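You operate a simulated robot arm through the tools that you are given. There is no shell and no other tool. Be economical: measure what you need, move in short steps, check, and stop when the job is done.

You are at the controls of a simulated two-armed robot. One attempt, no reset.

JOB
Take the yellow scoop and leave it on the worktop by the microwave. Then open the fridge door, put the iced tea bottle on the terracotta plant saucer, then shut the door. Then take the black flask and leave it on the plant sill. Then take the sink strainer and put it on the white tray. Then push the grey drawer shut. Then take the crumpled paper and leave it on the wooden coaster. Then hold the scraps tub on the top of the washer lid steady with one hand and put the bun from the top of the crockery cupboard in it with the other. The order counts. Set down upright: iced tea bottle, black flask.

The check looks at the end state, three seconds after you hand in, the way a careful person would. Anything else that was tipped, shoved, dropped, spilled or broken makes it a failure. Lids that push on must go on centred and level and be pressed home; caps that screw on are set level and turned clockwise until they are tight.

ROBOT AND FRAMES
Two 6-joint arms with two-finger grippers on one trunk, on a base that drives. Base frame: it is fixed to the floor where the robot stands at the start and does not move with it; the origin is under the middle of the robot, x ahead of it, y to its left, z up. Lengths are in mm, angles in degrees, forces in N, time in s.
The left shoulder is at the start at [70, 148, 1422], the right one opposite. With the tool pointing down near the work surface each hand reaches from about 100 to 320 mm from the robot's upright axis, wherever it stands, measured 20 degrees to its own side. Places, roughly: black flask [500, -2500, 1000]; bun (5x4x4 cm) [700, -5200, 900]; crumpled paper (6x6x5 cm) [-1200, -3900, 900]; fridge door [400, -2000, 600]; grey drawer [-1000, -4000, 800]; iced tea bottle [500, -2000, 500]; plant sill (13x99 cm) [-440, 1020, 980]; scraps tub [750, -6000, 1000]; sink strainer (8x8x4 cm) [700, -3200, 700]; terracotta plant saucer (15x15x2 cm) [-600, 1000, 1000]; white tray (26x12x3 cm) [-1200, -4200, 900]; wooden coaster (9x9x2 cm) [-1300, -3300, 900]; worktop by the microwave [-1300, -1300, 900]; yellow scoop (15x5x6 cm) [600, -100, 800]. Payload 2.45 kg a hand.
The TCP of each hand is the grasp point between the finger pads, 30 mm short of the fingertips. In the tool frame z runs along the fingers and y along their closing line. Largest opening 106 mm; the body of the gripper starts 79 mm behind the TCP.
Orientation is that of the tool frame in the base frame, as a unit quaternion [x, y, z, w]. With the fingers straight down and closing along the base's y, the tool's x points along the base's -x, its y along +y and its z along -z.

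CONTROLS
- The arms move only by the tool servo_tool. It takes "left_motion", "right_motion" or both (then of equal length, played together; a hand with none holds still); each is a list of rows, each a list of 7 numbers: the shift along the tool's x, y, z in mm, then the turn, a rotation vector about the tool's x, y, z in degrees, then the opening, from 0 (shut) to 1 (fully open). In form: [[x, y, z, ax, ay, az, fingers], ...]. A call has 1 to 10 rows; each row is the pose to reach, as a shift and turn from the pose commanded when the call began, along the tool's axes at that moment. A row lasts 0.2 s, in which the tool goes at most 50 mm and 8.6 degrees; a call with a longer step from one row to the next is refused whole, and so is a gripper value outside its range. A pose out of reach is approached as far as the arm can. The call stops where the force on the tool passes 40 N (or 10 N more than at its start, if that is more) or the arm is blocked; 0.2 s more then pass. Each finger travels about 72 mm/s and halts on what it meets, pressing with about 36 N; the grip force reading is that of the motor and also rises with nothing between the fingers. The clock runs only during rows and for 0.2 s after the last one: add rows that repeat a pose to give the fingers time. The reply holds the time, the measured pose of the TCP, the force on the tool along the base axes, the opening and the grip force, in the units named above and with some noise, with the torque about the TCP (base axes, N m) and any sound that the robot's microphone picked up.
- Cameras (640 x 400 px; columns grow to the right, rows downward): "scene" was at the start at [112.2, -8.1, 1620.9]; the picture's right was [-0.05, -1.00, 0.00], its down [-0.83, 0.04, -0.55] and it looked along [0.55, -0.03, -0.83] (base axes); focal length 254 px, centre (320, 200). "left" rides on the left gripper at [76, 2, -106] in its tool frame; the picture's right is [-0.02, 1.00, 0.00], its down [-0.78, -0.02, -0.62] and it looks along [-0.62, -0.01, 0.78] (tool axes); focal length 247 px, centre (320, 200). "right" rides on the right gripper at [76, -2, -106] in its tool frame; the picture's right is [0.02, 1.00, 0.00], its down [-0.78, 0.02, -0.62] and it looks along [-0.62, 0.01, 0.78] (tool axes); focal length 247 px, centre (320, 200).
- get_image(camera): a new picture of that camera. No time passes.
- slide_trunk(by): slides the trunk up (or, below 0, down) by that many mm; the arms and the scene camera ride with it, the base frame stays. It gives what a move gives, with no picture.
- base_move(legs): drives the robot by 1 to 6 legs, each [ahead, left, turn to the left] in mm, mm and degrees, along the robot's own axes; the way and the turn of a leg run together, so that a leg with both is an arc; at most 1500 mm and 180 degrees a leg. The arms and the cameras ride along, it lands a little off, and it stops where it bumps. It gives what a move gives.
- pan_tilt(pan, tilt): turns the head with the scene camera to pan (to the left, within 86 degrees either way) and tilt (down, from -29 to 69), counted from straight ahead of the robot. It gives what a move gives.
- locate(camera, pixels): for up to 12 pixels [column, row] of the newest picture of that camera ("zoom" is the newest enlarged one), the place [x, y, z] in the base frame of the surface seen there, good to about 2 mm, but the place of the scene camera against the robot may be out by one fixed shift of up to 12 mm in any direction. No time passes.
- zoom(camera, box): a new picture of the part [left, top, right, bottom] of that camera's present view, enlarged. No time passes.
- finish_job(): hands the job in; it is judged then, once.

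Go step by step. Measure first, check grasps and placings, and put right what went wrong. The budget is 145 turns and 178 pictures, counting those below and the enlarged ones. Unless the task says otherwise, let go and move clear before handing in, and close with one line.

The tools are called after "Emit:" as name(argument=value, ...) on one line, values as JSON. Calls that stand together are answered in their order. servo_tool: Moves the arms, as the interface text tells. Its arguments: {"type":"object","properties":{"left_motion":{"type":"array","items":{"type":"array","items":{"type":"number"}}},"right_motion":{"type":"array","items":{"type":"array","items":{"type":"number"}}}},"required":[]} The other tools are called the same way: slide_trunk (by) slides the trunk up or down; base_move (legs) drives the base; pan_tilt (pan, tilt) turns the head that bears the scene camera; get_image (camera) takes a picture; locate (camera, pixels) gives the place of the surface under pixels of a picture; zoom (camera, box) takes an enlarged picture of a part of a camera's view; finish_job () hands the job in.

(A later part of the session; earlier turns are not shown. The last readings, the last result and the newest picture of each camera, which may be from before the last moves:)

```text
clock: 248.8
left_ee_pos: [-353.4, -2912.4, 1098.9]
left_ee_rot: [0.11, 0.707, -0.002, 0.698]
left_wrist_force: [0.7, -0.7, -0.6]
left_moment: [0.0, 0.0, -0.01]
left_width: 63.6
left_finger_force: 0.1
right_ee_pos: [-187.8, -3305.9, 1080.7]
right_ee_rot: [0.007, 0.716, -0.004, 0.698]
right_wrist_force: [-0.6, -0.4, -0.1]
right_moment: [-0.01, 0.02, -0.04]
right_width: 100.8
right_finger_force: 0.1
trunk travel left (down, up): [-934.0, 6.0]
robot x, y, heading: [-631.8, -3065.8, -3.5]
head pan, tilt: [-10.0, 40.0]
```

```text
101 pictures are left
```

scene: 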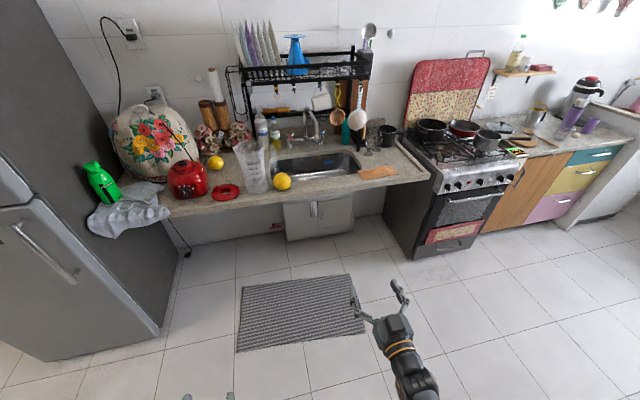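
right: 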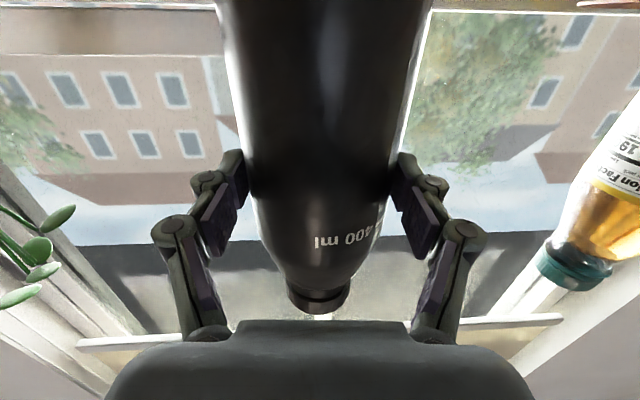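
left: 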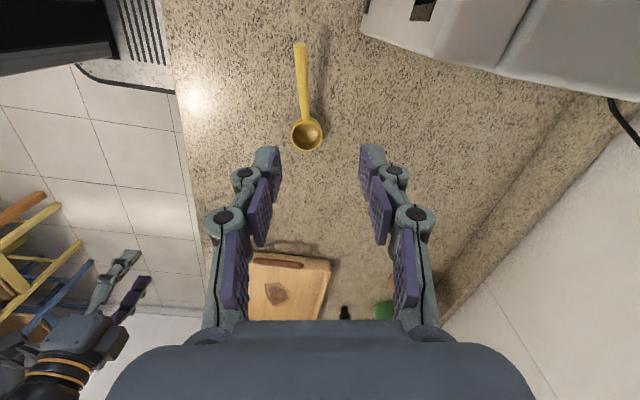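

The sink is at (315,165). I zoom in for the strainer.

Emit:
zoom(camera="scene", box=[230, 90, 410, 220])

Emit:
locate(camera="scene", pixels=[[345, 168], [352, 172], [320, 180], [290, 170], [320, 190], [282, 182], [255, 165], [325, 135], [350, 80], [245, 85], [365, 172], [330, 160]])

```text
3.08 times, centred on (320, 155) of scene
```

zoom: 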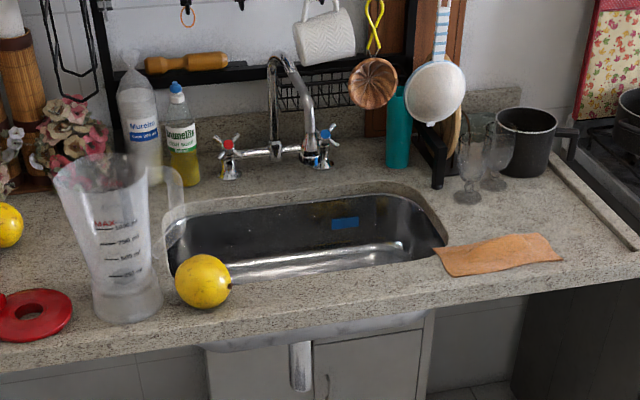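

```text
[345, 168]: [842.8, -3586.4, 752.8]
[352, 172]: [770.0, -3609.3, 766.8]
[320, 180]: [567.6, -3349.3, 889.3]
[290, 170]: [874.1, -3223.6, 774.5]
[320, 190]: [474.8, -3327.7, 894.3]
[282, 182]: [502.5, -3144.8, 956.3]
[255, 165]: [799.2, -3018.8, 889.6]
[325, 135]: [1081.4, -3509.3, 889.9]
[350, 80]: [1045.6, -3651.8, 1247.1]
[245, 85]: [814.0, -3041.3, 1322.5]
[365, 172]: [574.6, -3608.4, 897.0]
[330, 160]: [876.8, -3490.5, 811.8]
```

The sink floor is hidden by its front rim. I drive closer and look down into it.

Emit:
base_move(legs=[[0, 0, 3.5], [700, 20, 0]])

Emit:
pan_tilt(pan=-15, tilt=55)

Emit:
get_image(camera="scene")

```text
clock: 253.1
left_ee_pos: [342.6, -2879.3, 1098.3]
left_ee_rot: [0.091, 0.71, 0.018, 0.698]
left_wrist_force: [0.4, 0.9, 0.0]
left_moment: [-0.01, 0.01, -0.03]
left_width: 63.8
left_finger_force: 0.2
right_ee_pos: [526.3, -3265.7, 1080.9]
right_ee_rot: [-0.011, 0.715, 0.013, 0.699]
right_wrist_force: [0.8, -0.7, -0.8]
right_moment: [0.02, 0.03, -0.01]
right_width: 100.6
right_finger_force: 0.1
trunk travel left (down, up): [-934.0, 6.0]
robot x, y, heading: [71.1, -3045.4, -0.6]
head pan, tilt: [-10.0, 40.0]
```

```text
clock: 253.9
left_ee_pos: [343.3, -2878.8, 1098.2]
left_ee_rot: [0.09, 0.71, 0.017, 0.698]
left_wrist_force: [-0.1, 0.3, 0.1]
left_moment: [0.05, 0.01, -0.01]
left_width: 63.5
left_finger_force: 0.0
right_ee_pos: [527.9, -3264.9, 1079.3]
right_ee_rot: [-0.011, 0.716, 0.014, 0.698]
right_wrist_force: [0.3, -0.4, 0.8]
right_moment: [-0.01, 0.01, 0.02]
right_width: 100.8
right_finger_force: 0.1
trunk travel left (down, up): [-934.0, 6.0]
robot x, y, heading: [68.9, -3046.8, -0.4]
head pan, tilt: [-15.0, 55.0]
```

```text
99 pictures are left
```

scene: 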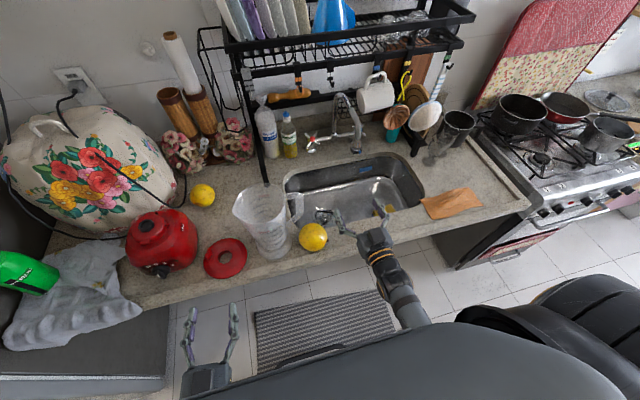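

Emit:
zoom(camera="scene", box=[270, 130, 440, 260])

Emit:
locate(camera="scene", pixels=[[322, 213], [325, 220], [318, 216], [380, 208], [345, 200], [313, 237], [292, 205], [265, 215], [355, 140], [460, 20], [255, 70], [400, 185]])

```text
3.08 times, centred on (355, 195) of scene
```

zoom: 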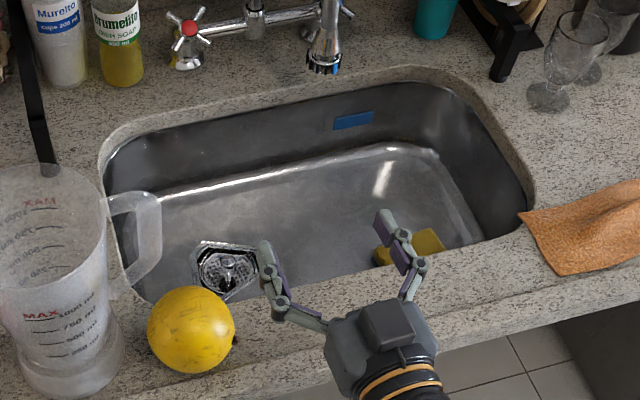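

```text
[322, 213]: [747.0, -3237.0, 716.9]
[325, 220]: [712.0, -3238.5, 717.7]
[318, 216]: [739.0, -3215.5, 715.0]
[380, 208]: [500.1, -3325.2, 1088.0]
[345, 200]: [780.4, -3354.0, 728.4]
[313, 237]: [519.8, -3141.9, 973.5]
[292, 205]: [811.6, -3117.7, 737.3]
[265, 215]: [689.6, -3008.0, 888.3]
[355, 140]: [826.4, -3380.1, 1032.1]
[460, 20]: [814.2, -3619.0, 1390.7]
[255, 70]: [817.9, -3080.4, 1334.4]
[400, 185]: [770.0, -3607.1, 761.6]
```

The strainer is visible at zoom (225,270): about [732,-3235,717]. I'll turn the base 20° left (so the left arm stays clear of the counter), and turn the right hand downward.

Emit:
base_move(legs=[[0, -185, 20.5]])

Emit:
servo_tool(right_motion=[[0, 0, -5, 0, 8.5, 0, 0.9], [0, 0, -10, 0, 17, 0, 0.9], [0, 0, -15, 0, 25.5, 0, 0.9], [0, 0, -20, 0, 34, 0, 0.9], [0, 0, -25, 0, 42.5, 0, 0.9], [0, 0, -30, 0, 51, 0, 0.9], [0, 0, -35, 0, 59.5, 0, 0.9], [0, 0, -40, 0, 68, 0, 0.9], [0, 0, -40, 0, 76.5, 0, 0.9], [0, 0, -40, 0, 85, 0, 0.9]])

Emit:
get_image(camera="scene")

Emit:
get_image(camera="right")

```text
clock: 255.4
left_ee_pos: [298.1, -2973.8, 1098.2]
left_ee_rot: [-0.037, 0.715, 0.139, 0.684]
left_wrist_force: [-0.8, 0.3, 0.4]
left_moment: [-0.03, 0.01, -0.04]
left_width: 63.4
left_finger_force: 0.0
right_ee_pos: [605.5, -3270.3, 1080.9]
right_ee_rot: [-0.139, 0.702, 0.137, 0.685]
right_wrist_force: [-0.1, -0.6, -0.1]
right_moment: [0.0, -0.02, -0.01]
right_width: 100.8
right_finger_force: 0.1
trunk travel left (down, up): [-934.0, 6.0]
robot x, y, heading: [103.1, -3227.0, 20.3]
head pan, tilt: [-15.0, 55.0]
```

```text
clock: 257.6
left_ee_pos: [300.6, -2976.0, 1098.1]
left_ee_rot: [-0.037, 0.715, 0.14, 0.684]
left_wrist_force: [0.2, -0.9, 0.0]
left_moment: [0.03, -0.02, -0.02]
left_width: 63.5
left_finger_force: 0.0
right_ee_pos: [572.1, -3286.7, 1078.3]
right_ee_rot: [-0.194, 0.981, 0.008, 0.029]
right_wrist_force: [0.4, 0.6, -0.5]
right_moment: [0.01, 0.0, 0.0]
right_width: 95.6
right_finger_force: 0.1
trunk travel left (down, up): [-934.0, 6.0]
robot x, y, heading: [100.5, -3225.5, 20.2]
head pan, tilt: [-15.0, 55.0]
```

```text
97 pictures are left
```

scene: 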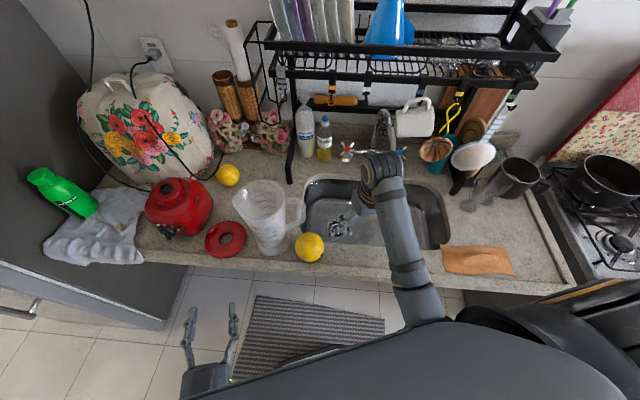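

```text
96 pictures are left
```

right: 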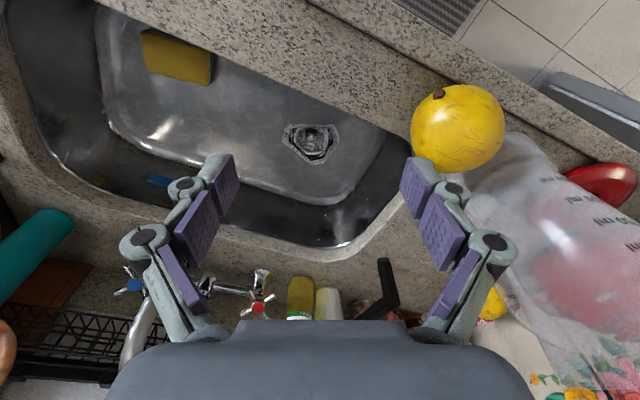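

Tool points down; the strainer shows in the wrist view at (311,143). I measure it and zoom.

Emit:
zoom(camera="right", box=[260, 100, 360, 180])

Emit:
locate(camera="right", pixels=[[311, 142], [290, 132], [332, 132], [310, 162], [310, 125], [270, 150], [330, 185], [395, 140], [380, 180], [457, 125], [230, 120], [420, 80]])

```text
5.00 times, centred on (310, 140) of right
```

zoom: 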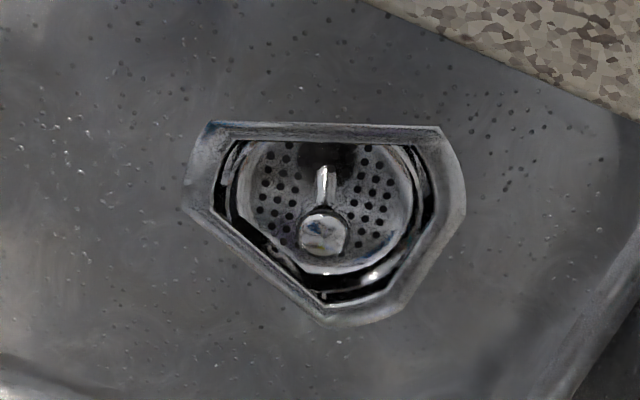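

```text
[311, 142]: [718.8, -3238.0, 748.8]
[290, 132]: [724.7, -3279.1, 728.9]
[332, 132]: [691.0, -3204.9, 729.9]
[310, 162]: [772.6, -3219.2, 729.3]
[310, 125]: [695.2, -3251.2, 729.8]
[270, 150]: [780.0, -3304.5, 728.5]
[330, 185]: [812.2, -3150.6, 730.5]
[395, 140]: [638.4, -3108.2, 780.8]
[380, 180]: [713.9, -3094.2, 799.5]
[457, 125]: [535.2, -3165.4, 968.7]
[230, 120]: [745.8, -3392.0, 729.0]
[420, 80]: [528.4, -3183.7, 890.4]
```

The strainer has a centre knob (zoom 322,235). I locate the knob exactly.

Emit:
locate(camera="zoom", pixels=[[322, 235], [322, 215], [310, 235], [335, 235], [322, 250], [325, 185], [270, 200], [380, 200], [320, 265], [200, 190], [455, 190], [330, 315]])

```text
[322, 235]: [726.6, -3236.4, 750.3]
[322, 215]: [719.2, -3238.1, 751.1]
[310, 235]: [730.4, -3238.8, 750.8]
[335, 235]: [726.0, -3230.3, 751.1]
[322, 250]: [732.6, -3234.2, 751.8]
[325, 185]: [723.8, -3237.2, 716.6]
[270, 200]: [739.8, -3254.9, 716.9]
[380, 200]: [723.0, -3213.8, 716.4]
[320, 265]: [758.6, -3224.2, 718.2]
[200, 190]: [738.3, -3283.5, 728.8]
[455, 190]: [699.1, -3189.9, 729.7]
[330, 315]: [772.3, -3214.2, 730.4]
```

Knob top at [727,-3236,751], sink floor 729. I check where the sink's front rim runs relative to the gripper camera's path.

Emit:
locate(camera="right", pixels=[[300, 55], [330, 72], [350, 85], [250, 25], [300, 70], [340, 100], [410, 150], [345, 245]])

Emit:
base_move(legs=[[24, -49, 0]])

Emit:
slide_trunk(by=-130)

Emit:
servo_tool(right_motion=[[-20, 6, 0, 0, 1, 0, 0.5], [-45, 12, 0, 0, 2, 0, 0.35], [-70, 20, 0, 0, 3, 0, 0.35], [-95, 26, 0, 0, 3.4, 0, 0.35], [-120, 33, 0, 0, 3.4, 0, 0.35], [-139, 38, 0, 0, 3.4, 0, 0.35], [-139, 38, 0, 0, 3.4, 0, 0.35]])

Emit:
get_image(camera="right")

```text
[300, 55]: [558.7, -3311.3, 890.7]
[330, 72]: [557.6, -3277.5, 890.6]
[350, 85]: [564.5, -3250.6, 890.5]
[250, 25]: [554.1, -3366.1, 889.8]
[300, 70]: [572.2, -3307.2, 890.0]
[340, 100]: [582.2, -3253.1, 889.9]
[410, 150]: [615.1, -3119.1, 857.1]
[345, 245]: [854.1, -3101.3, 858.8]
```

```text
clock: 258.6
left_ee_pos: [332.1, -3008.5, 1096.9]
left_ee_rot: [-0.038, 0.714, 0.139, 0.686]
left_wrist_force: [-0.4, 1.0, 0.1]
left_moment: [0.01, -0.01, -0.07]
left_width: 63.7
left_finger_force: 0.1
right_ee_pos: [603.1, -3319.6, 1082.0]
right_ee_rot: [-0.196, 0.98, 0.005, 0.033]
right_wrist_force: [-1.1, -0.1, 0.6]
right_moment: [-0.06, -0.05, 0.01]
right_width: 95.4
right_finger_force: 0.0
trunk travel left (down, up): [-934.0, 6.0]
robot x, y, heading: [141.1, -3265.4, 20.1]
head pan, tilt: [-15.0, 55.0]
```

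```text
clock: 260.2
left_ee_pos: [337.3, -3013.1, 968.2]
left_ee_rot: [-0.037, 0.715, 0.141, 0.684]
left_wrist_force: [1.3, 0.1, 0.4]
left_moment: [0.0, 0.03, -0.02]
left_width: 63.6
left_finger_force: 0.1
right_ee_pos: [609.0, -3323.3, 948.7]
right_ee_rot: [-0.195, 0.98, 0.009, 0.032]
right_wrist_force: [-0.9, -0.6, 0.3]
right_moment: [-0.03, 0.0, 0.01]
right_width: 95.3
right_finger_force: 0.1
trunk travel left (down, up): [-804.0, 136.0]
robot x, y, heading: [141.4, -3264.2, 19.9]
head pan, tilt: [-15.0, 55.0]
```

```text
clock: 261.8
left_ee_pos: [338.2, -3013.3, 967.3]
left_ee_rot: [-0.036, 0.715, 0.141, 0.684]
left_wrist_force: [0.1, 0.0, 1.0]
left_moment: [0.0, -0.03, 0.0]
left_width: 63.6
left_finger_force: 0.1
right_ee_pos: [723.0, -3235.8, 957.3]
right_ee_rot: [-0.195, 0.981, 0.003, 0.002]
right_wrist_force: [0.4, -0.3, 0.1]
right_moment: [0.02, -0.02, -0.02]
right_width: 37.1
right_finger_force: 0.1
right hand out of reach, approached as far as the arm can: row 2
trunk travel left (down, up): [-804.0, 136.0]
robot x, y, heading: [143.0, -3264.8, 20.1]
head pan, tilt: [-15.0, 55.0]
```

```text
94 pictures are left
```

right: 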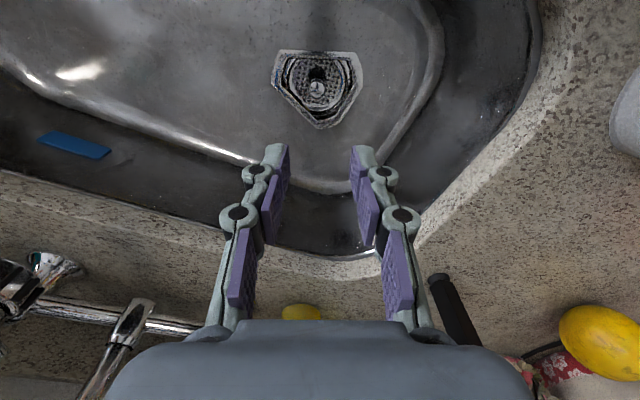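

Hand is above the strainer at [723,-3236,957]. I lower the trunk 140 mm and recheck alignment.

Emit:
slide_trunk(by=-145)

Emit:
get_image(camera="right")

Emit:
locate(camera="right", pixels=[[318, 170], [318, 150], [318, 190], [318, 140], [318, 130]])

```text
clock: 263.5
left_ee_pos: [337.4, -3013.7, 822.0]
left_ee_rot: [-0.037, 0.715, 0.141, 0.684]
left_wrist_force: [0.4, 0.2, -0.9]
left_moment: [0.01, 0.01, 0.02]
left_width: 63.4
left_finger_force: 0.0
right_ee_pos: [723.1, -3236.6, 811.0]
right_ee_rot: [-0.195, 0.981, 0.003, 0.002]
right_wrist_force: [0.2, 0.5, 0.3]
right_moment: [-0.02, 0.0, 0.02]
right_width: 36.7
right_finger_force: 0.1
trunk travel left (down, up): [-659.0, 281.0]
robot x, y, heading: [142.5, -3266.1, 20.2]
head pan, tilt: [-15.0, 55.0]
```

```text
93 pictures are left
```

right: 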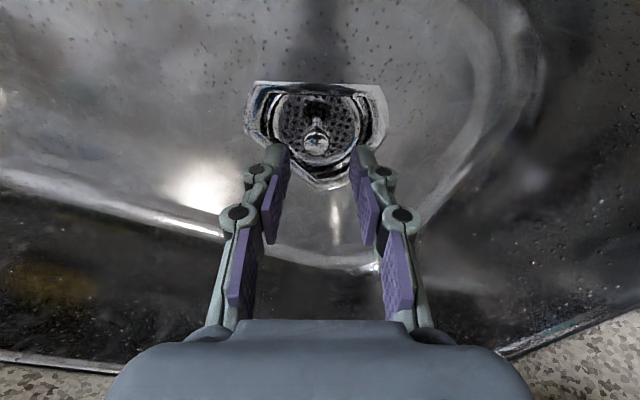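

```text
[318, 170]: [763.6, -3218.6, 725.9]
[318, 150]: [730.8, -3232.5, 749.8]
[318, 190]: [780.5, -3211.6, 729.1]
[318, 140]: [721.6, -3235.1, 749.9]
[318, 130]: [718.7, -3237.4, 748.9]
```

Knob centre reads [724,-3235], matching the TCP. I lower 51 mm and close on the knob.

Emit:
servo_tool(right_motion=[[0, 0, 20, 0, 0, 0, 0.35], [0, 0, 40, 0, 0, 0, 0.35], [0, 0, 52, 0, 0, 0, 0.35], [0, 0, 52, 0, 0, 0, 0.1], [0, 0, 52, 0, 0, 0, 0.0], [0, 0, 52, 0, 0, 0, 0.0]])

Emit:
slide_trunk(by=150)

Emit:
get_image(camera="right")

```text
clock: 264.9
left_ee_pos: [337.4, -3012.7, 823.9]
left_ee_rot: [-0.039, 0.714, 0.14, 0.685]
left_wrist_force: [-0.1, -0.5, -0.6]
left_moment: [-0.01, 0.0, 0.01]
left_width: 63.7
left_finger_force: 0.2
right_ee_pos: [731.1, -3231.1, 773.1]
right_ee_rot: [-0.195, 0.981, 0.004, 0.016]
right_wrist_force: [-0.3, -0.3, -0.1]
right_moment: [0.01, 0.04, 0.02]
right_width: 20.2
right_finger_force: 36.3
trunk travel left (down, up): [-659.0, 281.0]
robot x, y, heading: [141.3, -3264.1, 20.2]
head pan, tilt: [-15.0, 55.0]
```

```text
clock: 266.6
left_ee_pos: [338.5, -3012.0, 973.6]
left_ee_rot: [-0.037, 0.715, 0.141, 0.684]
left_wrist_force: [0.7, -0.5, -1.0]
left_moment: [-0.01, 0.0, 0.03]
left_width: 63.6
left_finger_force: 0.0
right_ee_pos: [724.2, -3234.8, 909.8]
right_ee_rot: [-0.195, 0.981, 0.003, 0.003]
right_wrist_force: [-1.6, 0.7, 0.2]
right_moment: [0.04, 0.0, -0.01]
right_width: 20.3
right_finger_force: 35.8
trunk travel left (down, up): [-809.0, 131.0]
robot x, y, heading: [142.5, -3262.9, 20.3]
head pan, tilt: [-15.0, 55.0]
```

```text
92 pictures are left
```

right: 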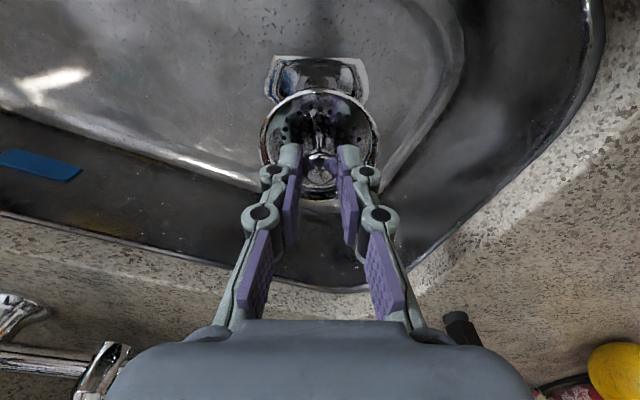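

The strainer is held by its knob. I raise it, back away, turn to face the opposite counter and go to the tray.

Emit:
slide_trunk(by=125)

Emit:
base_move(legs=[[-480, 0, 0], [0, 0, 160], [0, 850, 0]])

Emit:
pan_tilt(pan=0, tilt=40)

Emit:
get_image(camera="scene")

```text
clock: 268.2
left_ee_pos: [337.7, -3013.5, 1098.2]
left_ee_rot: [-0.037, 0.715, 0.141, 0.684]
left_wrist_force: [0.9, 0.3, 1.0]
left_moment: [0.03, 0.0, 0.0]
left_width: 63.6
left_finger_force: 0.1
right_ee_pos: [723.9, -3235.0, 1035.7]
right_ee_rot: [-0.194, 0.981, 0.003, 0.001]
right_wrist_force: [-0.4, -0.3, -0.7]
right_moment: [-0.02, 0.01, 0.02]
right_width: 20.5
right_finger_force: 36.5
trunk travel left (down, up): [-934.0, 6.0]
robot x, y, heading: [138.9, -3263.3, 19.8]
head pan, tilt: [-15.0, 55.0]
```

```text
clock: 281.7
left_ee_pos: [-570.1, -4442.6, 1097.8]
left_ee_rot: [0.71, -0.09, -0.698, 0.017]
left_wrist_force: [-0.2, 0.0, -0.5]
left_moment: [0.0, 0.0, 0.01]
left_width: 63.7
left_finger_force: 0.1
right_ee_pos: [-853.6, -4098.5, 1034.1]
right_ee_rot: [1.0, 0.017, -0.003, 0.003]
right_wrist_force: [0.2, -0.5, -0.6]
right_moment: [0.01, -0.02, -0.01]
right_width: 20.1
right_finger_force: 36.1
trunk travel left (down, up): [-934.0, 6.0]
robot x, y, heading: [-299.9, -4278.1, 179.7]
head pan, tilt: [-15.0, 55.0]
```

```text
clock: 282.5
left_ee_pos: [-569.6, -4442.0, 1098.1]
left_ee_rot: [0.71, -0.091, -0.698, 0.015]
left_wrist_force: [0.5, 0.1, 0.2]
left_moment: [-0.01, 0.02, 0.02]
left_width: 63.3
left_finger_force: 0.0
right_ee_pos: [-852.7, -4099.7, 1036.1]
right_ee_rot: [1.0, 0.016, -0.002, 0.002]
right_wrist_force: [-0.3, 0.5, 0.8]
right_moment: [-0.01, 0.0, 0.02]
right_width: 20.4
right_finger_force: 36.1
trunk travel left (down, up): [-934.0, 6.0]
robot x, y, heading: [-298.3, -4273.5, 179.5]
head pan, tilt: [0.0, 40.0]
```

```text
91 pictures are left
```

scene: 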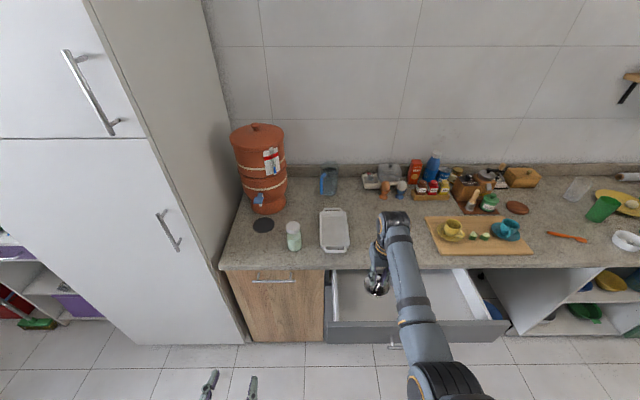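

The white tray is at (335,230) on the counter; the grey drawer stands open in front at (410,320). I measure both.

Emit:
locate(camera="scene", pixels=[[334, 230], [320, 250], [348, 248], [323, 210], [344, 210], [293, 235], [410, 330], [340, 330], [495, 325], [410, 275], [376, 285], [334, 262]])

Emit:
zoom(camera="scene", box=[270, 180, 450, 310])

```text
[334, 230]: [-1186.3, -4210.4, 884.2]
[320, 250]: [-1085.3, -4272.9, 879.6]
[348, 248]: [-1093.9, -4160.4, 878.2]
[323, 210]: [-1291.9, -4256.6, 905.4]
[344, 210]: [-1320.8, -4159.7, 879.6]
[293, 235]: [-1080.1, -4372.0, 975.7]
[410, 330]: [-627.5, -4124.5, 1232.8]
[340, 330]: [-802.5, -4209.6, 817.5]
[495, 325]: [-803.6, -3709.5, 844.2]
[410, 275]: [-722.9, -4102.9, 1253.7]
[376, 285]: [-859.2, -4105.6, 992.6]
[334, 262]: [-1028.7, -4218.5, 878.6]
```

```text
3.08 times, centred on (360, 245) of scene
```

zoom: 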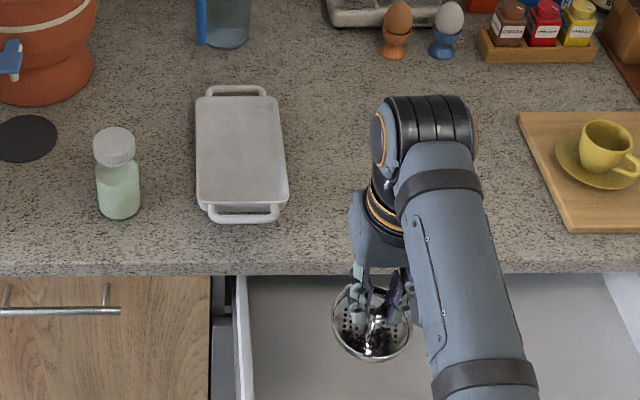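

Tray centre ≈[-1187,-4211], floor ≈886. I drive so the strainer is over it, then lower.

Emit:
base_move(legs=[[328, 110, 0.4]])

Emit:
slide_trunk(by=-60)

Emit:
get_image(camera="right")

Emit:
get_image(camera="scene")

```text
clock: 284.8
left_ee_pos: [-900.0, -4551.4, 1097.8]
left_ee_rot: [0.71, -0.088, -0.699, 0.019]
left_wrist_force: [0.1, -0.7, 0.3]
left_moment: [-0.05, 0.02, 0.0]
left_width: 63.6
left_finger_force: 0.0
right_ee_pos: [-1184.8, -4210.7, 1035.8]
right_ee_rot: [1.0, 0.02, -0.004, 0.003]
right_wrist_force: [0.1, 0.3, -0.3]
right_moment: [0.02, -0.01, 0.02]
right_width: 20.0
right_finger_force: 35.7
trunk travel left (down, up): [-934.0, 6.0]
robot x, y, heading: [-629.5, -4383.7, 179.7]
head pan, tilt: [0.0, 40.0]
```

```text
clock: 285.8
left_ee_pos: [-900.7, -4552.6, 1039.4]
left_ee_rot: [0.71, -0.089, -0.698, 0.019]
left_wrist_force: [-0.1, 0.5, 0.8]
left_moment: [0.01, 0.03, -0.02]
left_width: 63.6
left_finger_force: 0.1
right_ee_pos: [-1186.9, -4210.7, 974.8]
right_ee_rot: [1.0, 0.02, -0.002, 0.002]
right_wrist_force: [-0.2, -0.1, -0.4]
right_moment: [-0.04, -0.01, 0.0]
right_width: 20.2
right_finger_force: 35.6
trunk travel left (down, up): [-874.0, 66.0]
robot x, y, heading: [-632.1, -4384.9, 179.8]
head pan, tilt: [0.0, 40.0]
```

```text
89 pictures are left
```

right: 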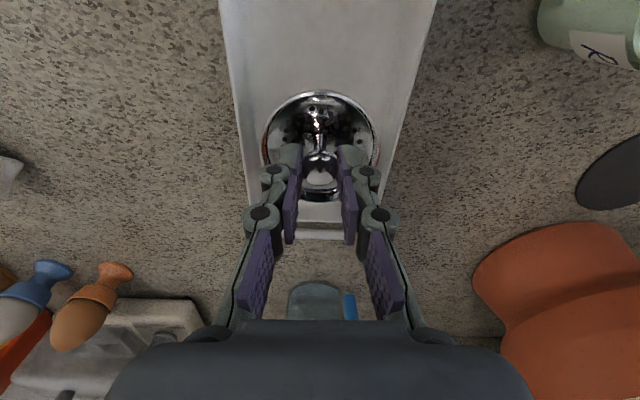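

```text
88 pictures are left
```

scene: 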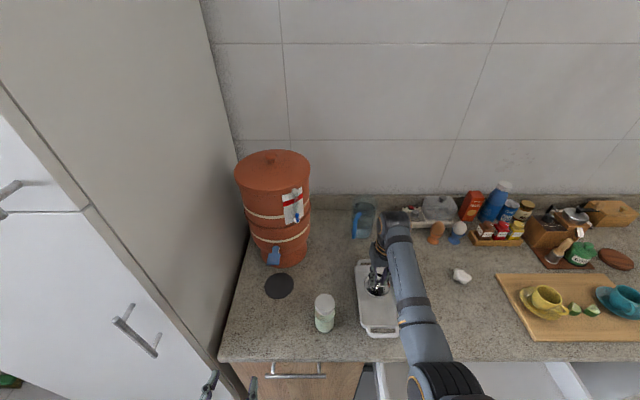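

The strainer is laterally centred over the tray. I check the tray's extents from the wrist camera.

Emit:
locate(camera="right", pixels=[[320, 50], [260, 100], [385, 110], [250, 150], [320, 222], [320, 235], [240, 60], [410, 60], [320, 5]])

```text
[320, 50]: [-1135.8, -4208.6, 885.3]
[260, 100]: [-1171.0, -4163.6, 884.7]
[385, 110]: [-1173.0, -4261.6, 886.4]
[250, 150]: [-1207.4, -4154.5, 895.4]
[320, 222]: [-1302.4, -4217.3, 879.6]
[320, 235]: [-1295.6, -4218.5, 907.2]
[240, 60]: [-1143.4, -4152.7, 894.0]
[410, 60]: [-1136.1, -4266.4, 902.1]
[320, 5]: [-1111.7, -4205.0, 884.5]
```

Tray floor z≈885, centre y≈-4210: well aligned. I lower to contact.

Emit:
servo_tool(right_motion=[[0, 0, 15, 0, 0, 0, 0], [0, 0, 28, 0, 0, 0, 0], [0, 0, 34, 0, 0, 0, 0], [0, 0, 38, 0, 0, 0, 0], [0, 0, 41, 0, 0, 0, 0]])

Emit:
get_image(camera="right")

```text
clock: 287.0
left_ee_pos: [-900.2, -4552.4, 1038.5]
left_ee_rot: [0.71, -0.088, -0.699, 0.018]
left_wrist_force: [-0.5, -0.7, 0.0]
left_moment: [-0.01, 0.03, 0.0]
left_width: 63.6
left_finger_force: 0.1
right_ee_pos: [-1186.7, -4211.9, 938.3]
right_ee_rot: [1.0, 0.021, -0.006, 0.002]
right_wrist_force: [-0.9, 2.0, 24.3]
right_moment: [0.14, -0.36, -0.01]
right_width: 20.4
right_finger_force: 36.0
trunk travel left (down, up): [-874.0, 66.0]
robot x, y, heading: [-634.0, -4383.1, 179.8]
head pan, tilt: [0.0, 40.0]
```

```text
87 pictures are left
```

right: 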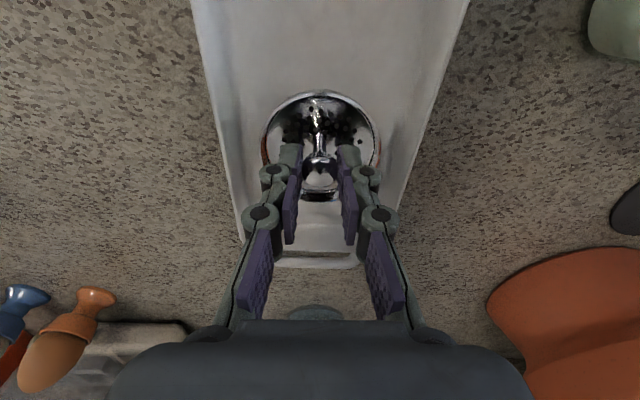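

Contact at z≈938 (24 N). I ease up 3 mm, open and rise.

Emit:
servo_tool(right_motion=[[0, 0, -3, 0, 0, 0, 0.1], [0, 0, -3, 0, 0, 0, 0.35], [0, 0, -3, 0, 0, 0, 0.4], [0, 0, -25, 0, 0, 0, 0.4], [0, 0, -50, 0, 0, 0, 0.4]])

Emit:
slide_trunk(by=60)

Emit:
get_image(camera="right")

```text
clock: 288.2
left_ee_pos: [-900.3, -4552.2, 1038.6]
left_ee_rot: [0.71, -0.089, -0.698, 0.018]
left_wrist_force: [-0.6, -0.6, -0.1]
left_moment: [-0.01, 0.01, 0.0]
left_width: 63.5
left_finger_force: 0.0
right_ee_pos: [-1186.4, -4211.4, 985.1]
right_ee_rot: [1.0, 0.019, -0.002, 0.002]
right_wrist_force: [0.8, 0.3, 0.7]
right_moment: [0.0, -0.01, -0.01]
right_width: 42.3
right_finger_force: 0.0
trunk travel left (down, up): [-874.0, 66.0]
robot x, y, heading: [-627.3, -4381.3, 180.0]
head pan, tilt: [0.0, 40.0]
```

```text
clock: 289.2
left_ee_pos: [-902.3, -4552.8, 1098.2]
left_ee_rot: [0.711, -0.088, -0.698, 0.019]
left_wrist_force: [-0.1, 0.3, 0.3]
left_moment: [0.01, 0.03, 0.02]
left_width: 63.6
left_finger_force: 0.1
right_ee_pos: [-1187.3, -4210.4, 1045.0]
right_ee_rot: [1.0, 0.02, -0.003, 0.003]
right_wrist_force: [-0.9, -1.7, -0.3]
right_moment: [-0.02, -0.01, 0.02]
right_width: 42.3
right_finger_force: 0.1
trunk travel left (down, up): [-934.0, 6.0]
robot x, y, heading: [-629.5, -4386.2, 180.0]
head pan, tilt: [0.0, 40.0]
```

```text
86 pictures are left
```

right: 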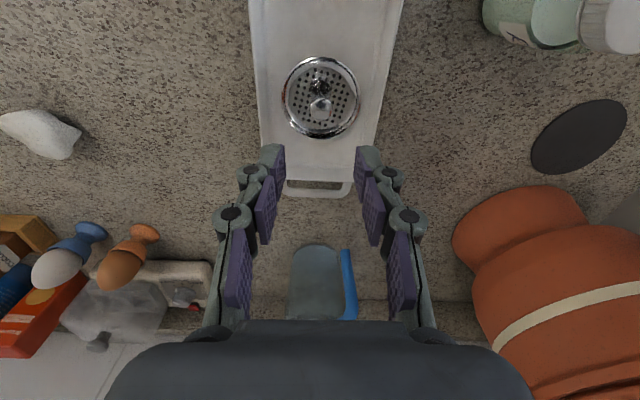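

The strainer sits on the white tray. Next the grey drawer: I back up, turn the right hand forward again, and line up with the drawer's middle.

Emit:
base_move(legs=[[-330, 0, 0], [0, -205, 0]])

Emit:
servo_tool(right_motion=[[-4, 0, 0, 0, -8.6, 0, 0.2], [-8, 0, 0, 0, -17.2, 0, 0.0], [-12, 0, 0, 0, -25.8, 0, 0.0], [-16, 0, 0, 0, -34.4, 0, 0.0], [-20, 0, 0, 0, -43, 0, 0.0], [-24, 0, 0, 0, -51.6, 0, 0.0], [-28, 0, 0, 0, -60.2, 0, 0.0], [-32, 0, 0, 0, -68.8, 0, 0.0], [-36, 0, 0, 0, -77.4, 0, 0.0], [-40, 0, 0, 0, -86, 0, 0.0]])

Emit:
pan_tilt(pan=-20, tilt=45)

Emit:
get_image(camera="scene")

```text
clock: 292.6
left_ee_pos: [-570.7, -4349.2, 1098.4]
left_ee_rot: [0.711, -0.088, -0.698, 0.017]
left_wrist_force: [-1.1, 0.0, -0.1]
left_moment: [0.01, 0.0, -0.04]
left_width: 63.4
left_finger_force: 0.0
right_ee_pos: [-856.7, -4009.2, 1044.3]
right_ee_rot: [1.0, 0.022, -0.002, 0.001]
right_wrist_force: [0.4, -0.2, 0.2]
right_moment: [0.01, 0.0, -0.02]
right_width: 42.5
right_finger_force: 0.0
trunk travel left (down, up): [-934.0, 6.0]
robot x, y, heading: [-298.3, -4181.9, -179.8]
head pan, tilt: [0.0, 40.0]
```

```text
clock: 294.8
left_ee_pos: [-569.7, -4347.8, 1098.3]
left_ee_rot: [0.711, -0.089, -0.698, 0.019]
left_wrist_force: [-0.8, 0.6, -1.0]
left_moment: [-0.03, 0.05, 0.0]
left_width: 63.9
left_finger_force: 0.0
right_ee_pos: [-895.9, -3997.9, 1045.3]
right_ee_rot: [0.752, -0.001, -0.66, -0.002]
right_wrist_force: [0.3, 0.5, -0.3]
right_moment: [0.0, -0.03, 0.02]
right_width: 0.0
right_finger_force: 28.7
right hand out of reach, approached as far as the arm can: row 10
trunk travel left (down, up): [-934.0, 6.0]
robot x, y, heading: [-298.8, -4180.2, -179.8]
head pan, tilt: [0.0, 40.0]
```

```text
clock: 295.6
left_ee_pos: [-569.9, -4347.6, 1098.8]
left_ee_rot: [0.711, -0.089, -0.698, 0.019]
left_wrist_force: [0.2, -0.3, -0.2]
left_moment: [0.0, 0.03, 0.01]
left_width: 63.7
left_finger_force: 0.1
right_ee_pos: [-895.0, -3999.1, 1044.0]
right_ee_rot: [0.752, 0.0, -0.66, -0.002]
right_wrist_force: [0.8, -0.1, 0.2]
right_moment: [0.01, 0.0, 0.01]
right_width: 0.1
right_finger_force: 28.5
trunk travel left (down, up): [-934.0, 6.0]
robot x, y, heading: [-298.0, -4176.1, -180.0]
head pan, tilt: [-20.0, 45.0]
```

```text
85 pictures are left
```

scene: 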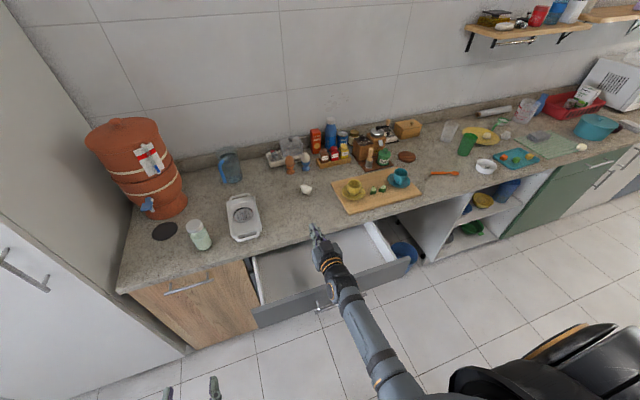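

I locate the drawer's front panel to set the pushing height.

Emit:
locate(camera="scene", pixels=[[300, 305], [300, 318], [390, 272], [258, 318], [408, 262], [350, 293], [320, 303], [230, 300], [405, 210]])

Emit:
base_move(legs=[[-250, -30, 0]])

Emit:
slide_trunk(by=-255)

Emit:
get_image(camera="scene")

```text
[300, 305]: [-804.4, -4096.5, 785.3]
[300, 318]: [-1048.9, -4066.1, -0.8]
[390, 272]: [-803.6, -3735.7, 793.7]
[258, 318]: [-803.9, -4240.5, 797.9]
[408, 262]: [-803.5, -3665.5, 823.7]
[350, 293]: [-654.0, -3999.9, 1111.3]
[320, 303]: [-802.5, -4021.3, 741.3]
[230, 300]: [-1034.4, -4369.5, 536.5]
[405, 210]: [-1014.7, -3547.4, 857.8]
```

```text
clock: 297.4
left_ee_pos: [-321.1, -4317.9, 1097.4]
left_ee_rot: [0.711, -0.087, -0.697, 0.02]
left_wrist_force: [0.3, 0.4, -0.6]
left_moment: [-0.03, 0.0, -0.01]
left_width: 63.5
left_finger_force: 0.0
right_ee_pos: [-646.9, -3970.3, 1042.1]
right_ee_rot: [0.752, 0.001, -0.659, -0.001]
right_wrist_force: [0.5, 0.7, -0.7]
right_moment: [-0.01, -0.02, 0.0]
right_width: 0.0
right_finger_force: 28.7
trunk travel left (down, up): [-934.0, 6.0]
robot x, y, heading: [-50.9, -4148.3, -179.6]
head pan, tilt: [-20.0, 45.0]
```

```text
clock: 300.1
left_ee_pos: [-319.3, -4316.6, 843.9]
left_ee_rot: [0.711, -0.086, -0.698, 0.021]
left_wrist_force: [0.3, 0.2, -0.2]
left_moment: [-0.01, 0.0, -0.01]
left_width: 63.9
left_finger_force: 0.0
right_ee_pos: [-645.3, -3970.0, 789.3]
right_ee_rot: [0.752, 0.001, -0.659, -0.001]
right_wrist_force: [0.1, -0.4, 0.1]
right_moment: [0.0, -0.01, 0.02]
right_width: 0.0
right_finger_force: 28.3
trunk travel left (down, up): [-679.0, 261.0]
robot x, y, heading: [-49.3, -4145.2, -179.6]
head pan, tilt: [-20.0, 45.0]
```

```text
84 pictures are left
```

scene: 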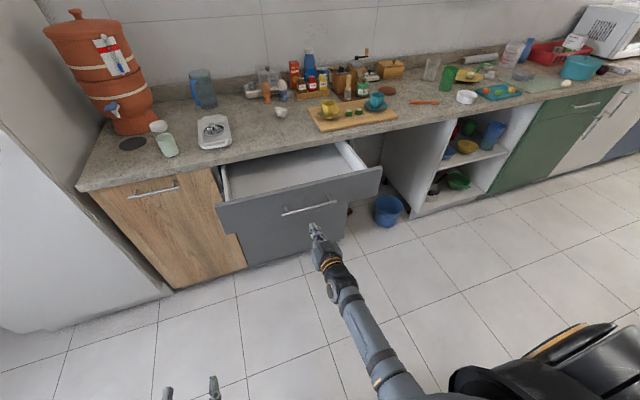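

I locate the handle and the panel edges.

Emit:
locate(camera="scene", pixels=[[310, 208], [310, 196], [300, 192], [310, 215], [310, 228], [340, 200], [330, 205]])

Emit:
zoom(camera="scene", box=[200, 140, 400, 270])

```text
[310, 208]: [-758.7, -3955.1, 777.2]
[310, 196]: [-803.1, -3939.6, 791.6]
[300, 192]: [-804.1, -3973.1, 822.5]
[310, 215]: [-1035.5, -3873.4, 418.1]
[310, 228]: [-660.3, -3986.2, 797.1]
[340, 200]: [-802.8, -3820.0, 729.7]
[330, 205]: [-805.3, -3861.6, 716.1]
```

```text
3.08 times, centred on (300, 205) of scene
```

zoom: 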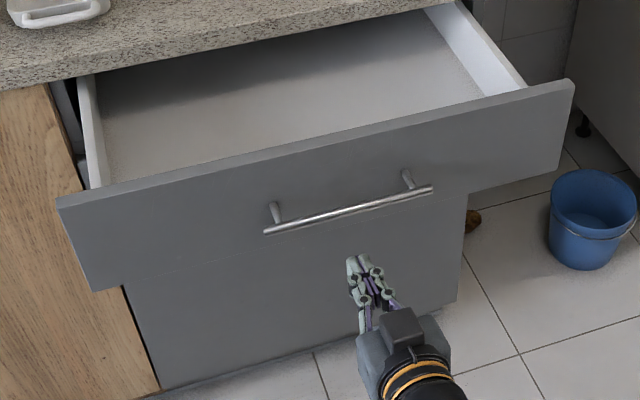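

Handle at z≈777; I push on the panel above it at z≈825, driving the drawer in.

Emit:
slide_trunk(by=38)

Emit:
base_move(legs=[[200, 0, 0], [145, 0, 0]])

Emit:
get_image(camera="scene")

```text
clock: 300.9
left_ee_pos: [-318.9, -4318.1, 881.2]
left_ee_rot: [0.711, -0.087, -0.698, 0.021]
left_wrist_force: [0.3, -0.1, 0.0]
left_moment: [-0.03, -0.01, 0.02]
left_width: 63.8
left_finger_force: 0.0
right_ee_pos: [-646.2, -3971.2, 827.2]
right_ee_rot: [0.752, 0.001, -0.66, -0.001]
right_wrist_force: [-0.9, -1.3, -0.1]
right_moment: [0.02, 0.0, 0.0]
right_width: 0.1
right_finger_force: 28.8
trunk travel left (down, up): [-717.0, 223.0]
robot x, y, heading: [-45.2, -4149.2, -180.0]
head pan, tilt: [-20.0, 45.0]
```

```text
clock: 303.4
left_ee_pos: [-664.1, -4317.1, 880.6]
left_ee_rot: [0.71, -0.089, -0.698, 0.019]
left_wrist_force: [0.2, 0.0, 0.5]
left_moment: [-0.01, 0.0, 0.01]
left_width: 63.6
left_finger_force: 0.0
right_ee_pos: [-989.1, -3968.1, 828.3]
right_ee_rot: [0.752, -0.001, -0.659, -0.003]
right_wrist_force: [-1.0, 0.3, -0.1]
right_moment: [0.03, 0.0, 0.02]
right_width: 0.2
right_finger_force: 28.9
trunk travel left (down, up): [-717.0, 223.0]
robot x, y, heading: [-392.5, -4147.8, 179.9]
head pan, tilt: [-20.0, 45.0]
```

```text
82 pictures are left
```

scene: 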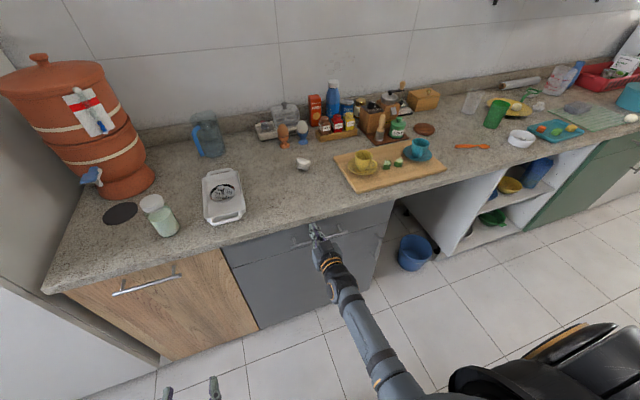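

Nearly shut. I press the last bit with the arm until it stops firmly.

Emit:
servo_tool(right_motion=[[0, 0, 6, 0, 0, 0, 0], [0, 0, 12, 0, 0, 0, 0], [0, 0, 18, 0, 0, 0, 0], [0, 0, 24, 0, 0, 0, 0], [0, 0, 30, 0, 0, 0, 0], [0, 0, 36, 0, 0, 0, 0]])

Emit:
locate(camera="scene", pixels=[[260, 248], [250, 285], [360, 220], [355, 260]])

Emit:
zoom(camera="scene", box=[200, 180, 420, 310])

```text
clock: 304.3
left_ee_pos: [-659.2, -4317.3, 882.8]
left_ee_rot: [0.708, -0.088, -0.7, 0.018]
left_wrist_force: [-0.6, 0.0, 0.2]
left_moment: [-0.04, 0.0, -0.01]
left_width: 63.7
left_finger_force: 0.0
right_ee_pos: [-998.3, -3966.9, 827.0]
right_ee_rot: [0.751, -0.002, -0.66, -0.004]
right_wrist_force: [27.2, -1.8, 11.1]
right_moment: [-0.08, 0.58, 0.04]
right_width: 6.0
right_finger_force: 28.9
trunk travel left (down, up): [-717.0, 223.0]
robot x, y, heading: [-390.9, -4147.7, 179.8]
head pan, tilt: [-20.0, 45.0]
stopped in row 4 (right hand): the force on the tool passed its limit at 46 N (the readings are from after the stop); the commanded pose is now the measured one
```

```text
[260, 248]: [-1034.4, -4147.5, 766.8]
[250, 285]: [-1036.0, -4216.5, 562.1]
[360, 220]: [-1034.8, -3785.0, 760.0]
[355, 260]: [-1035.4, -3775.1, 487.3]
```

```text
2.91 times, centred on (310, 245) of scene
```

zoom: 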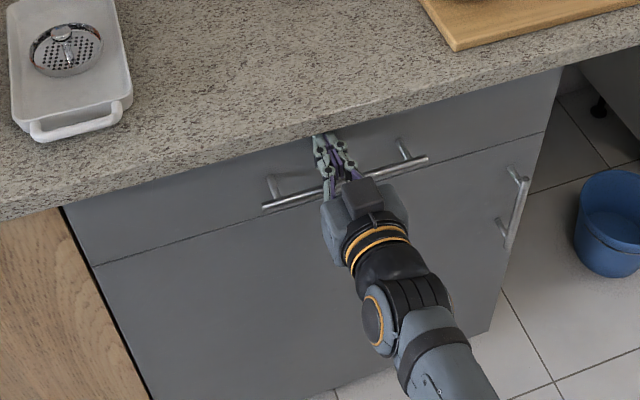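

The drawer is flush with the cabinet (x≈-1034). Now the crumpled paper at (303,165); I back off and survey the counter for it and the wooden coaster.

Emit:
base_move(legs=[[-200, 0, 0]])

Emit:
slide_trunk(by=217)

Emit:
pan_tilt(pan=-35, tilt=35)

Emit:
zoom(camera="scene", box=[120, 120, 440, 320])

Emit:
zoom(camera="scene", box=[320, 80, 640, 280])

```text
clock: 305.9
left_ee_pos: [-463.0, -4318.0, 880.4]
left_ee_rot: [0.71, -0.087, -0.698, 0.02]
left_wrist_force: [0.5, 0.0, -1.2]
left_moment: [0.01, 0.0, 0.01]
left_width: 63.2
left_finger_force: 0.0
right_ee_pos: [-803.3, -3968.2, 821.7]
right_ee_rot: [0.754, 0.0, -0.657, -0.002]
right_wrist_force: [0.4, 1.3, 0.5]
right_moment: [-0.01, -0.01, 0.01]
right_width: 0.0
right_finger_force: 28.5
trunk travel left (down, up): [-717.0, 223.0]
robot x, y, heading: [-195.1, -4148.2, -179.9]
head pan, tilt: [-20.0, 45.0]
```

```text
clock: 308.2
left_ee_pos: [-463.4, -4317.9, 1097.6]
left_ee_rot: [0.71, -0.089, -0.698, 0.019]
left_wrist_force: [-0.2, -0.3, 0.1]
left_moment: [-0.02, 0.0, -0.01]
left_width: 63.6
left_finger_force: 0.0
right_ee_pos: [-803.6, -3969.0, 1037.3]
right_ee_rot: [0.753, 0.0, -0.658, -0.001]
right_wrist_force: [0.3, 1.1, 0.3]
right_moment: [0.01, -0.02, -0.01]
right_width: 0.1
right_finger_force: 28.6
trunk travel left (down, up): [-934.0, 6.0]
robot x, y, heading: [-195.1, -4148.0, -180.0]
head pan, tilt: [-20.0, 45.0]
```

```text
clock: 308.9
left_ee_pos: [-463.8, -4318.1, 1098.6]
left_ee_rot: [0.71, -0.088, -0.698, 0.019]
left_wrist_force: [0.2, 0.3, 0.8]
left_moment: [0.01, -0.02, 0.04]
left_width: 63.3
left_finger_force: 0.1
right_ee_pos: [-804.7, -3969.8, 1038.4]
right_ee_rot: [0.754, 0.0, -0.657, -0.002]
right_wrist_force: [-0.2, 1.5, 0.0]
right_moment: [-0.03, -0.02, -0.02]
right_width: 0.0
right_finger_force: 28.3
trunk travel left (down, up): [-934.0, 6.0]
robot x, y, heading: [-193.6, -4149.3, -179.8]
head pan, tilt: [-35.0, 35.0]
```

```text
2.00 times, centred on (280, 220) of scene
```

zoom: 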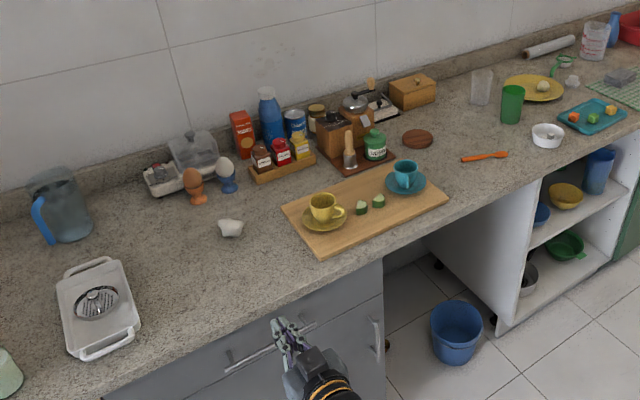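

```text
2.00 times, centred on (480, 180) of scene
```

zoom: 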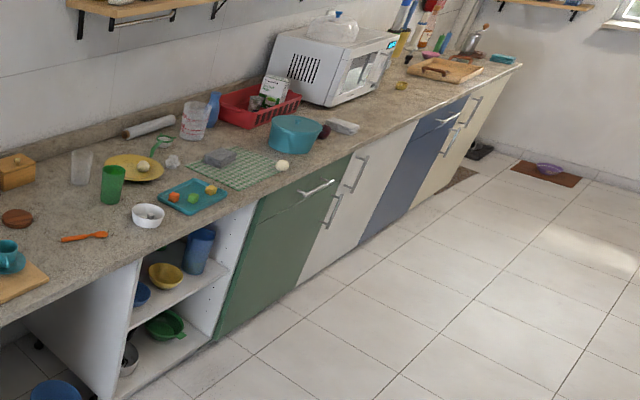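

Paper at first-zoom (231,228); a brown wooden disc, likely the coaster, at first-zoom (417,138). I take a picture and measure both.

Emit:
get_image(camera="scene")

Emit:
locate(camera="scene", pixels=[[235, 233], [229, 235], [241, 234], [235, 238], [328, 189], [321, 189], [336, 189], [328, 185], [328, 193], [403, 201], [290, 240], [345, 220]])

Emit:
zoom(camera="scene", box=[200, 150, 360, 250])

```text
78 pictures are left
```

scene: 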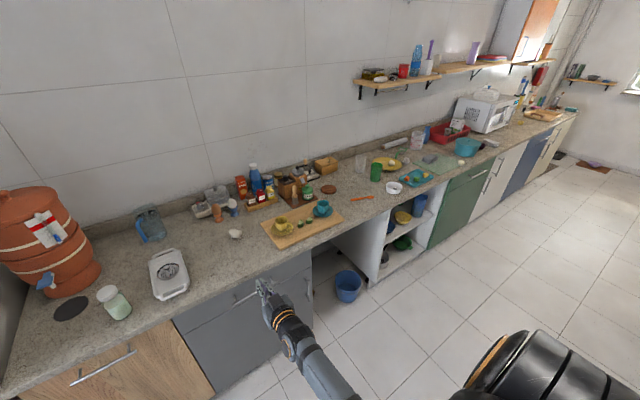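

```text
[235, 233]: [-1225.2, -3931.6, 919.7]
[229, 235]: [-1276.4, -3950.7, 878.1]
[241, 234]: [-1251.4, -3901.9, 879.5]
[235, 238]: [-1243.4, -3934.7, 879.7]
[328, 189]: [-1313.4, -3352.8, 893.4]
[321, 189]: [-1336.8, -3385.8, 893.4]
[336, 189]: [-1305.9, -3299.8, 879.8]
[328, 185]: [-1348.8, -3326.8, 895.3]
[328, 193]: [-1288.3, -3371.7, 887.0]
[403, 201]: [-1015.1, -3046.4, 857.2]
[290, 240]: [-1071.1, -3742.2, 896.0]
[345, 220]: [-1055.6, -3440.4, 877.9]
```

```text
4.00 times, centred on (280, 200) of scene
```

zoom: 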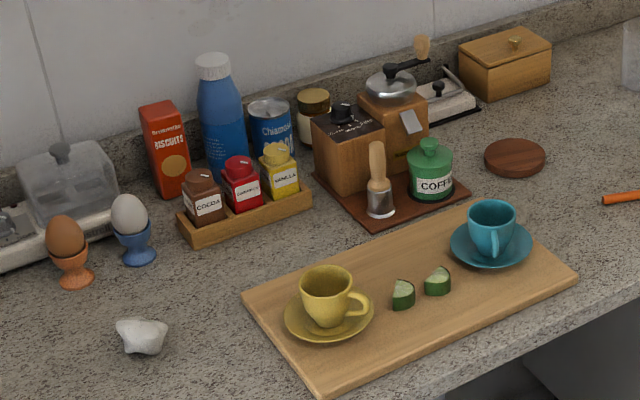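

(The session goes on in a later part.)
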